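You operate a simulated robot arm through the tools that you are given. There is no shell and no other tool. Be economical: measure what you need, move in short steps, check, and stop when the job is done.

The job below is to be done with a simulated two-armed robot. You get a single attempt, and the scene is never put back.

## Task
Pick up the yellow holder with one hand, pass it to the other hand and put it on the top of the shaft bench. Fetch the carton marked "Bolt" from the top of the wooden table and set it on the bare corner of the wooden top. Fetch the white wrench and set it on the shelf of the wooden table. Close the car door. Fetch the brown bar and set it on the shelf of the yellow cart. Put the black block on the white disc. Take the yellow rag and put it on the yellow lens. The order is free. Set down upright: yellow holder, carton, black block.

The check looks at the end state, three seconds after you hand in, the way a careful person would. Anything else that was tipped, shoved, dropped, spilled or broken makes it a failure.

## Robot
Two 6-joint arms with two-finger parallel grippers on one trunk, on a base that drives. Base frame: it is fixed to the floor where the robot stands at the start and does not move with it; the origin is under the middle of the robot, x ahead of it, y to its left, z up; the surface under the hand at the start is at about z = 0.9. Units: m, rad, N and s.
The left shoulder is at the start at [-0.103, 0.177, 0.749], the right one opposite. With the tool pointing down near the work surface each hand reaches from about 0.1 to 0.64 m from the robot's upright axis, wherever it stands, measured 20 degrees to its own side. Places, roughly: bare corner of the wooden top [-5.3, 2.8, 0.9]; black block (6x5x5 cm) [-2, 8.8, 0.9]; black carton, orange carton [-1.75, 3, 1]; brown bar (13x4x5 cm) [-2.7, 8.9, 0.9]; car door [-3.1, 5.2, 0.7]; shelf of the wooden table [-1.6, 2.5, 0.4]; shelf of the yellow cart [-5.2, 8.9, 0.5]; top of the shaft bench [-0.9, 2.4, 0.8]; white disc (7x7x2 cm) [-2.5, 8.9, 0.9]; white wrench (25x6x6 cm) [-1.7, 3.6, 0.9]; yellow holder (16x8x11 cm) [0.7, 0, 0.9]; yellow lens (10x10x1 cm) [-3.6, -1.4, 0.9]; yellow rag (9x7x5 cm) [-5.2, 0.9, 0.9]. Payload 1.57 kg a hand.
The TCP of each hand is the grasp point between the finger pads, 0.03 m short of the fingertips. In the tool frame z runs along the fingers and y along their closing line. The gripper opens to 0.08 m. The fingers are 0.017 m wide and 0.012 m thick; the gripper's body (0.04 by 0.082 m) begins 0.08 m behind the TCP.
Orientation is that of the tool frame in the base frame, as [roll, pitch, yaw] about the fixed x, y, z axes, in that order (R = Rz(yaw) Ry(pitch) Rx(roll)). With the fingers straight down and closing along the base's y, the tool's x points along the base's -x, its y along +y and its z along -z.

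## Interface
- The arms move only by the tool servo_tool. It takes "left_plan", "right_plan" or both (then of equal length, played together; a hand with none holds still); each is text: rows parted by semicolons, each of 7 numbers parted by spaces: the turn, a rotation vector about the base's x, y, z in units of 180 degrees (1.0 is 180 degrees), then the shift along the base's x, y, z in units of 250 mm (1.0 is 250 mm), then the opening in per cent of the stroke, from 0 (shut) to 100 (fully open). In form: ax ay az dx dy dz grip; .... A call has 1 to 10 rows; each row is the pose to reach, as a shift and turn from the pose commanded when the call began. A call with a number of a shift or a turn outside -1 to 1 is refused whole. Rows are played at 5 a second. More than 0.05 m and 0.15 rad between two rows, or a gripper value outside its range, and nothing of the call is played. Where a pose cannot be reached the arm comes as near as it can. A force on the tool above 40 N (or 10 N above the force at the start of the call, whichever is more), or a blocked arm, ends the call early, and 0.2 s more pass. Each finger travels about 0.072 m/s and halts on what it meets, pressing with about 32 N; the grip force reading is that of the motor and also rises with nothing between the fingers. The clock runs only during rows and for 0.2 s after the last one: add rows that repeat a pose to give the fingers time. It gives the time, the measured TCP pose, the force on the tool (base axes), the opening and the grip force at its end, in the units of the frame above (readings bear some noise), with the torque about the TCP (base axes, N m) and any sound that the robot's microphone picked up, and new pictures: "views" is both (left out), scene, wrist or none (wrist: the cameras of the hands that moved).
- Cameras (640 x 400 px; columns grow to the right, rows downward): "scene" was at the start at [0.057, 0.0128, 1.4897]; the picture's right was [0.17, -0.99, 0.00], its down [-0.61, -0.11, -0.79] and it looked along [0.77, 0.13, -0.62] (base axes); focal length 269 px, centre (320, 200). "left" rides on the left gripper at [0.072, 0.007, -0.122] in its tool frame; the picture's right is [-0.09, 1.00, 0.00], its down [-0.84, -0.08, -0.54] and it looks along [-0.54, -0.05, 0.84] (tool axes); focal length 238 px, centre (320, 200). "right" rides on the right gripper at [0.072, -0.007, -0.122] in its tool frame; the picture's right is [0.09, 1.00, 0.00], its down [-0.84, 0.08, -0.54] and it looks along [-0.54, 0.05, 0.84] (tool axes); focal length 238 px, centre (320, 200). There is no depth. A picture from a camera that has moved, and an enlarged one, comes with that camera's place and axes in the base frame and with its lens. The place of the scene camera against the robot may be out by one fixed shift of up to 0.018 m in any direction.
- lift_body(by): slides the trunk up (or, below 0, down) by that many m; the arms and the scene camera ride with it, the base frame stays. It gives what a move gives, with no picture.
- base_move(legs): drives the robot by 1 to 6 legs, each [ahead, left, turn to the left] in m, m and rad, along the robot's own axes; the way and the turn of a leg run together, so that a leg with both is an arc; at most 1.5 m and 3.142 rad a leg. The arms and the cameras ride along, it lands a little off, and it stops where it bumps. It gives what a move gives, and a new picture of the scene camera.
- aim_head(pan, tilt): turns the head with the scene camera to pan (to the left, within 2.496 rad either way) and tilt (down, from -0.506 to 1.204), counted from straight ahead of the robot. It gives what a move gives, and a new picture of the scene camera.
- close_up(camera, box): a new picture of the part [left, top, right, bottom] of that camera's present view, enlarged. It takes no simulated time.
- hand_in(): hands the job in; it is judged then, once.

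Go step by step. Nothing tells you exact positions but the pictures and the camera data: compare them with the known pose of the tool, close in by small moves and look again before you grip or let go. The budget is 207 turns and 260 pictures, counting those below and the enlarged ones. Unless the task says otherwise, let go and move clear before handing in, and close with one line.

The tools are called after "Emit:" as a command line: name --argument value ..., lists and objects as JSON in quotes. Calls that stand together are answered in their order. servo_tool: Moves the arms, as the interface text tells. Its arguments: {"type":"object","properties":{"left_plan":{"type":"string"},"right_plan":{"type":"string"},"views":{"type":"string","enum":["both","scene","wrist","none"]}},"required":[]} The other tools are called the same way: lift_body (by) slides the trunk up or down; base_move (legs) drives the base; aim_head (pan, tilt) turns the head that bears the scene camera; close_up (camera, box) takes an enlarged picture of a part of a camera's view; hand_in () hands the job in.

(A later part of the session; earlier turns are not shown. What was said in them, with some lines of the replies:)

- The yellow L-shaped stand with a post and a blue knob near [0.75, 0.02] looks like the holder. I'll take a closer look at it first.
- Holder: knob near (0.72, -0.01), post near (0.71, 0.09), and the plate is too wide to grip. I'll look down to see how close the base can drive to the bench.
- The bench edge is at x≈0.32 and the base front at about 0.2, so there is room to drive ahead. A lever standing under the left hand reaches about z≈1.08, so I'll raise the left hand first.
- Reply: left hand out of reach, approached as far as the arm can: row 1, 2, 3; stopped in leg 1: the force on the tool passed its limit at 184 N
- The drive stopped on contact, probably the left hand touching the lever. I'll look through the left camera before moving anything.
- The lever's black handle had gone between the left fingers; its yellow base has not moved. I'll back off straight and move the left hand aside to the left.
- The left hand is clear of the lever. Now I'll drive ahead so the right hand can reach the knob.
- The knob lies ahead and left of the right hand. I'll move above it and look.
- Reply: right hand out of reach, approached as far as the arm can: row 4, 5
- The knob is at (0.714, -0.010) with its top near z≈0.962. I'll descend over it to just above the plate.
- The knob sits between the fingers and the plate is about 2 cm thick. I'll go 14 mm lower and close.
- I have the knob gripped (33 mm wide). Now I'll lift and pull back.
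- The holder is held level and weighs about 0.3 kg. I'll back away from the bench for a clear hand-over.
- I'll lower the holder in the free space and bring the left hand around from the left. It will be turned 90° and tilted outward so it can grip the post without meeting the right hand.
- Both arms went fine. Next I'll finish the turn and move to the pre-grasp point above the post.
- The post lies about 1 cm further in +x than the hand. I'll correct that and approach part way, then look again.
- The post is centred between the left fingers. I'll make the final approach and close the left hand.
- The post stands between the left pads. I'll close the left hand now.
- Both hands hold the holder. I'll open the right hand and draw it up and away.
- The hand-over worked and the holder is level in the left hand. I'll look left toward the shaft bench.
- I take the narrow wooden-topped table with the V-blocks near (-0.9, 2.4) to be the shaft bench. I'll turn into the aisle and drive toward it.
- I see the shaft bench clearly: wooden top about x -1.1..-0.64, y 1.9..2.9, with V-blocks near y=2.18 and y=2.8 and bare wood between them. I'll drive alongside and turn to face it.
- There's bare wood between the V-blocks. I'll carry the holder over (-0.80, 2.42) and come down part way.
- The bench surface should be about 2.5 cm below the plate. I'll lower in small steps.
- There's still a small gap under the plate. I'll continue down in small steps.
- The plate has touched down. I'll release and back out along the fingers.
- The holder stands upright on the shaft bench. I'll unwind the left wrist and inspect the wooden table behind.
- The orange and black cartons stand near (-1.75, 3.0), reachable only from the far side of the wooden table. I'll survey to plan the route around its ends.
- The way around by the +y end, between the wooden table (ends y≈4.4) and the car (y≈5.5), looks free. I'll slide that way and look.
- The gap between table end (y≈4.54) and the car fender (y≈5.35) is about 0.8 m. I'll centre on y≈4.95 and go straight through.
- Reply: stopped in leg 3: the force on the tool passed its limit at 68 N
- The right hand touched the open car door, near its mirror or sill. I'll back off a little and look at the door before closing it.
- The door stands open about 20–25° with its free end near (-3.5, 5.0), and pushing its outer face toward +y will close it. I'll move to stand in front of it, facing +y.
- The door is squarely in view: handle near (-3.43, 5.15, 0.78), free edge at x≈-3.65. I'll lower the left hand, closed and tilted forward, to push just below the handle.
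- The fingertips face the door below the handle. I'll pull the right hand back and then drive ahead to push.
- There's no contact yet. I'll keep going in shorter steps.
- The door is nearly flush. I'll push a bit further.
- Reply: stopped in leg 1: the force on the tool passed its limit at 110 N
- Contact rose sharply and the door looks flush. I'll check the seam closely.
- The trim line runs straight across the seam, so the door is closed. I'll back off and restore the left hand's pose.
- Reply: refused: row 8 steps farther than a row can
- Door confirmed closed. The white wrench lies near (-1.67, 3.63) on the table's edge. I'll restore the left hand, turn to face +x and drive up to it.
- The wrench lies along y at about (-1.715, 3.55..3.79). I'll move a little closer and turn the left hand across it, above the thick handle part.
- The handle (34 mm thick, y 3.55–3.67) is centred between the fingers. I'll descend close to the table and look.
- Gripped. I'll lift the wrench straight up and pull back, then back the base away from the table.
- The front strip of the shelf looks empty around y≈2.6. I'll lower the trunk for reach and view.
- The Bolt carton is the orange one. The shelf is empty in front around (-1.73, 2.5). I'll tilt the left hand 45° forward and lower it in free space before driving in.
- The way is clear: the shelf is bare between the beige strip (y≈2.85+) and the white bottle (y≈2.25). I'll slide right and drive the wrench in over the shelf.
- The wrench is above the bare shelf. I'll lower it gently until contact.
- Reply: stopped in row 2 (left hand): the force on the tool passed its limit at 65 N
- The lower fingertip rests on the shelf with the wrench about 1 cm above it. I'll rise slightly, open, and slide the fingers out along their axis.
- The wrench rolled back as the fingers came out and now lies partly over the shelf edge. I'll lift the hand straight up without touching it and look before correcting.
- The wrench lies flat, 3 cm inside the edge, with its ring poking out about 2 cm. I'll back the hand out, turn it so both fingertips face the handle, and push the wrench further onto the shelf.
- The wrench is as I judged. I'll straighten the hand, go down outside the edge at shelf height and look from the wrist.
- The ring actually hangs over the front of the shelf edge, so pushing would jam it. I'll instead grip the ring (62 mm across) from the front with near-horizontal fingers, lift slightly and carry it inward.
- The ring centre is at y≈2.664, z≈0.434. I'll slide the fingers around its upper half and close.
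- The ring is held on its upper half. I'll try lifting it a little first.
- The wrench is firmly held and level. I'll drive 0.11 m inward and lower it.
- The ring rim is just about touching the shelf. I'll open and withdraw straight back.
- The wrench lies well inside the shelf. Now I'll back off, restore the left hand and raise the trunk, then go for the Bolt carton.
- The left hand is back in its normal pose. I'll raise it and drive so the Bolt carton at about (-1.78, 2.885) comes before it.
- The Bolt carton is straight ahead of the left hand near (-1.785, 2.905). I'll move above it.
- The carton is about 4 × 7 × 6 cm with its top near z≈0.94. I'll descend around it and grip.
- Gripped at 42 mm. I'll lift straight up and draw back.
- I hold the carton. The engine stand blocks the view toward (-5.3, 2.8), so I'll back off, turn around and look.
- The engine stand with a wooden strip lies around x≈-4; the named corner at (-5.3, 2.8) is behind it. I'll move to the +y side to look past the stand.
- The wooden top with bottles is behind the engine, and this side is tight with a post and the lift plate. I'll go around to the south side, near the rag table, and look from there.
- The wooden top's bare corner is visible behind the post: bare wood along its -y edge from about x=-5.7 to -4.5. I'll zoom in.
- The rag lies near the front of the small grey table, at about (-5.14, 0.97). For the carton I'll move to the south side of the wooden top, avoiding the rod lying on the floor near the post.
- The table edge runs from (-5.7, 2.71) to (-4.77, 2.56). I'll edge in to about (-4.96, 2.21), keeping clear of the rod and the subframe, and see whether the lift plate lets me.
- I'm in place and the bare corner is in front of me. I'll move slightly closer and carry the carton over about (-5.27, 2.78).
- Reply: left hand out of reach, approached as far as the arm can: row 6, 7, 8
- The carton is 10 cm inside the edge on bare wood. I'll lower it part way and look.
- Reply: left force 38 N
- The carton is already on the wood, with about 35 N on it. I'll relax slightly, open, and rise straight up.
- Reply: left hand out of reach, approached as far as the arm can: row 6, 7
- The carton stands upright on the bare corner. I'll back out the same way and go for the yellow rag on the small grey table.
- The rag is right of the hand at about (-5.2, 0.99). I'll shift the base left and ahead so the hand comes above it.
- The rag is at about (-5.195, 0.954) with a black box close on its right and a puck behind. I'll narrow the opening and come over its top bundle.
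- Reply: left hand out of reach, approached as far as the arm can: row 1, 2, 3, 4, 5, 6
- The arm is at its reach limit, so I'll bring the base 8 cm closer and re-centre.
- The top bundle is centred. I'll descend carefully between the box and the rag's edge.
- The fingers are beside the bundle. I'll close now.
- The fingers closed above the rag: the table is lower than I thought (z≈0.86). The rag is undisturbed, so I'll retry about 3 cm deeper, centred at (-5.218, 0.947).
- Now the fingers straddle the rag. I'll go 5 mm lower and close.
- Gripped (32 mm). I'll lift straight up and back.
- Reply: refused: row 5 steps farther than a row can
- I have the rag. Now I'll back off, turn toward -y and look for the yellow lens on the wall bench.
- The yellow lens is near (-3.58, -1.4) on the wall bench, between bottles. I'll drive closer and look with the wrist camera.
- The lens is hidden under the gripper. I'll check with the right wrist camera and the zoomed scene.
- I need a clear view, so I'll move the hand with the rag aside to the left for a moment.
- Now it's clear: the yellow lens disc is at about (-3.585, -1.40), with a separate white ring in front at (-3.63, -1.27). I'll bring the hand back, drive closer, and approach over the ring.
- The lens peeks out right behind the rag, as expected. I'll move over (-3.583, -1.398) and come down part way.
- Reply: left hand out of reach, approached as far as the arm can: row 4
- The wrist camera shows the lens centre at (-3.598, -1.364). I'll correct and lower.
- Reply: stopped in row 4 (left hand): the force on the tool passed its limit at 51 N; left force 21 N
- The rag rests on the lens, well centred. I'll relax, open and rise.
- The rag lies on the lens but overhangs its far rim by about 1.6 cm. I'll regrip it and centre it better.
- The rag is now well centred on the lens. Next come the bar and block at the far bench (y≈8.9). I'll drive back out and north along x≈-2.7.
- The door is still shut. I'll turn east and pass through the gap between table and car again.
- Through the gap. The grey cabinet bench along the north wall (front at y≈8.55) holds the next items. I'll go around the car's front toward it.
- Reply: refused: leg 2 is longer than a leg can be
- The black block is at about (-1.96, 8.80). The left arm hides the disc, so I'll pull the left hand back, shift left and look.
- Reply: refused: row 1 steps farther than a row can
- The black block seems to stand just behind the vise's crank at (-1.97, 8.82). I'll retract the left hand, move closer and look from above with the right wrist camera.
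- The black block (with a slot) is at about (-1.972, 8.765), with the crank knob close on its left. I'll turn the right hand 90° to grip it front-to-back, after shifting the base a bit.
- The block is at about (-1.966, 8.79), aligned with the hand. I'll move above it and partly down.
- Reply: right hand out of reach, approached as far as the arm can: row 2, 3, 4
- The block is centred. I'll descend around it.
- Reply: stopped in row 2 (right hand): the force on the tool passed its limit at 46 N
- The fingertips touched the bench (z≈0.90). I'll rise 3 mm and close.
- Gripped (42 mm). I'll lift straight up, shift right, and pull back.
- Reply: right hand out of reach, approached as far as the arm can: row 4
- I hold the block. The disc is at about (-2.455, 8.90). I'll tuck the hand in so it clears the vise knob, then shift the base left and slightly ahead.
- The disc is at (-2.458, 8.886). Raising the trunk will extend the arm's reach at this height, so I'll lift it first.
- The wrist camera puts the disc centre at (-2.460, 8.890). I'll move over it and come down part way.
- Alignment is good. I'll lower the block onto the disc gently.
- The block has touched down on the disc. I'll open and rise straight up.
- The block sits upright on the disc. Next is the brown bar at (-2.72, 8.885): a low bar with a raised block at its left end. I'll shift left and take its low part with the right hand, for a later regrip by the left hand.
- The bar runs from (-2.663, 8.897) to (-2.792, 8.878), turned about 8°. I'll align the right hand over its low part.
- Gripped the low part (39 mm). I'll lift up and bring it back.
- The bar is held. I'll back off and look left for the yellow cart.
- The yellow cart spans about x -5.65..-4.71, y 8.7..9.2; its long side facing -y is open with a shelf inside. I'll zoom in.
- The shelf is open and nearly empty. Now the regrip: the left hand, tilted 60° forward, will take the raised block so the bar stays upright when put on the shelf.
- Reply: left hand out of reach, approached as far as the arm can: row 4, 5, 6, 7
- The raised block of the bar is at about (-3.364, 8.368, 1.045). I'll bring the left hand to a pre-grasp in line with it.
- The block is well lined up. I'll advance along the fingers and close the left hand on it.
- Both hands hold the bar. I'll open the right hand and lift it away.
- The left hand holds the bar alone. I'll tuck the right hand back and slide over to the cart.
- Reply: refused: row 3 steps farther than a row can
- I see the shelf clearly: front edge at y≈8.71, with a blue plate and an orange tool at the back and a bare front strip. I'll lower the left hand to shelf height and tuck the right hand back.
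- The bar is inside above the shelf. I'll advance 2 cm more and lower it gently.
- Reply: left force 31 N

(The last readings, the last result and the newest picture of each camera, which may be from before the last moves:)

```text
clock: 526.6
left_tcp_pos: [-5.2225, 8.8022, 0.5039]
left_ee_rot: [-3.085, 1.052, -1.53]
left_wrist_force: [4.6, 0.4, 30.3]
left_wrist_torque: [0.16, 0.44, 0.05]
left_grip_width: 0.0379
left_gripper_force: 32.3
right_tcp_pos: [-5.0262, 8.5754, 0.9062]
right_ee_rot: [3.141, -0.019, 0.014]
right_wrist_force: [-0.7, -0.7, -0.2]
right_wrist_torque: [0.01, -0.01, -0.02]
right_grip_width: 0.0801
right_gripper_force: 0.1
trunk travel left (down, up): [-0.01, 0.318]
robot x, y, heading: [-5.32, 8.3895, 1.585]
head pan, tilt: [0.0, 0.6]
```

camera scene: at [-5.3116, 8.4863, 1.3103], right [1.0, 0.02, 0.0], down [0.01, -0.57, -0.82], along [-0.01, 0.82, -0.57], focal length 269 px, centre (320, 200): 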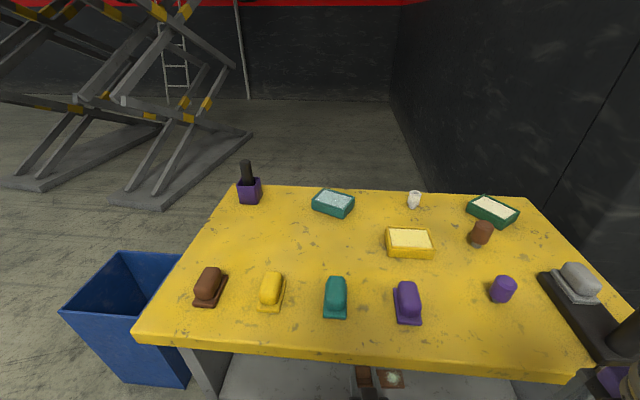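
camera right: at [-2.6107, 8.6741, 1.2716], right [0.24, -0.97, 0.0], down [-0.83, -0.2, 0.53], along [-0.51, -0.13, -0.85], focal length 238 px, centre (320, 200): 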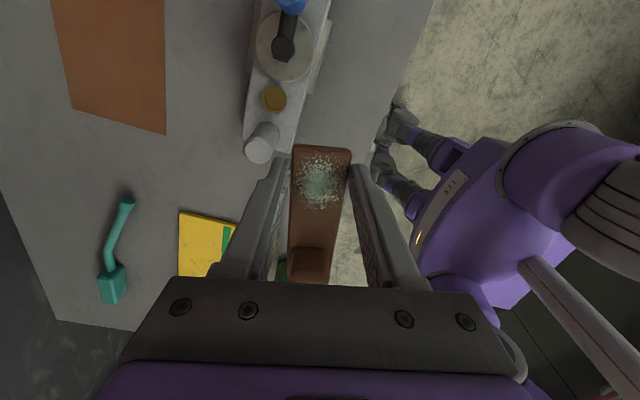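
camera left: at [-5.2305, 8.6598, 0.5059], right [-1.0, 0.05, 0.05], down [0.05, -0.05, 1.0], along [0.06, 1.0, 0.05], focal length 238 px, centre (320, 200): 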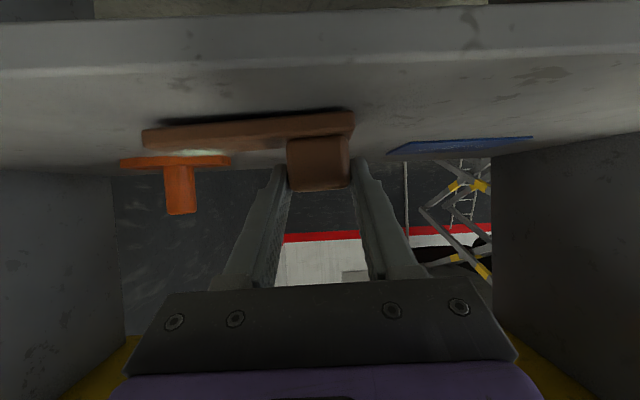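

The bar has touched down. I'll relax slightly, open, and withdraw back along the fingers.

Emit:
servo_tool --left_plan "0 0 0 0 0 0.008 10; 0 0 0 0 0 0.01 40; 0 0 0 0 0 0.01 75; 0 0 0 0 0 0.01 75; 0 0 0 0 -0.06 0.045 75; 0 0 0 0 -0.16 0.1 75; 0 0 0 0 -0.3 0.18 75; 0 0 0 0 -0.46 0.27 75; 0 0 0 0 -0.46 0.27 75" --views "wrist"

```text
clock: 528.6
left_tcp_pos: [-5.2196, 8.6875, 0.5761]
left_ee_rot: [-3.084, 1.048, -1.527]
left_wrist_force: [0.6, -0.1, -0.9]
left_wrist_torque: [-0.01, -0.01, -0.05]
left_grip_width: 0.06
left_gripper_force: 0.1
left hand out of reach, approached as far as the arm can: row 7, 8, 9
right_tcp_pos: [-5.0259, 8.5754, 0.906]
right_ee_rot: [3.139, -0.019, 0.014]
right_wrist_force: [0.6, 0.3, -0.6]
right_wrist_torque: [-0.02, 0.0, -0.04]
right_grip_width: 0.0802
right_gripper_force: 0.0
trunk travel left (down, up): [-0.01, 0.318]
robot x, y, heading: [-5.3235, 8.388, 1.585]
head pan, tilt: [0.0, 0.6]
camera left: at [-5.2259, 8.5452, 0.5743], right [-1.0, 0.05, 0.05], down [0.05, -0.05, 1.0], along [0.06, 1.0, 0.05], focal length 238 px, centre (320, 200)
```

left: 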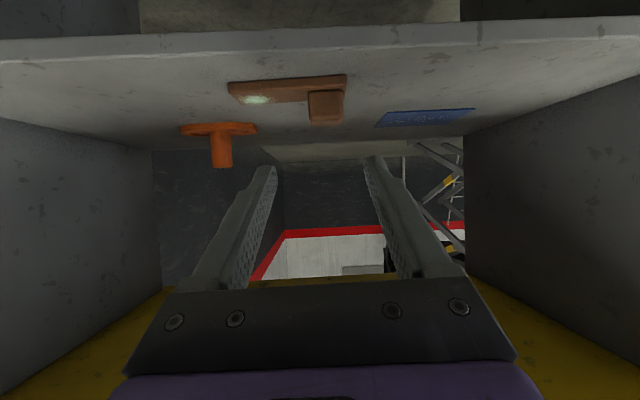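

The bar lies flat on the cart's shelf. I'll back away to clear everything and take a last look.

Emit:
base_move --legs '[[-0.45, 0, 0]]'

```text
clock: 531.4
left_tcp_pos: [-5.2118, 8.2357, 0.5764]
left_ee_rot: [-3.085, 1.05, -1.522]
left_wrist_force: [-0.2, 0.8, -0.3]
left_wrist_torque: [-0.01, 0.01, 0.0]
left_grip_width: 0.0598
left_gripper_force: 0.1
right_tcp_pos: [-5.0174, 8.1237, 0.9051]
right_ee_rot: [3.141, -0.019, 0.022]
right_wrist_force: [-0.2, -0.1, -0.3]
right_wrist_torque: [-0.01, -0.02, 0.03]
right_grip_width: 0.0799
right_gripper_force: 0.0
trunk travel left (down, up): [-0.01, 0.318]
robot x, y, heading: [-5.3104, 7.939, 1.593]
head pan, tilt: [0.0, 0.6]
camera scene: at [-5.3031, 8.0312, 1.3104], right [1.0, 0.02, 0.0], down [0.01, -0.56, -0.83], along [-0.02, 0.83, -0.56], focal length 269 px, centre (320, 200)
```

scene: 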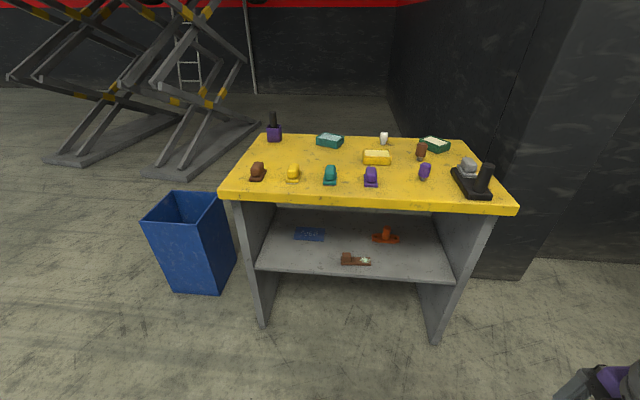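

The bar lies on the cart's shelf, nothing on the cart has shifted, and both hands are empty and clear. All seven parts are done, so I'm handing in.

Emit:
hand_in

```text
The job is handed in.
```

I did all seven parts, released everything, and handed in with both hands clear. Two unplanned contacts happened on the way: the left hand hit the first bench's lever (184 N stop), and the right hand bumped the open car door (68 N stop). In later views the lever's base was where it had been and the door shut flush.
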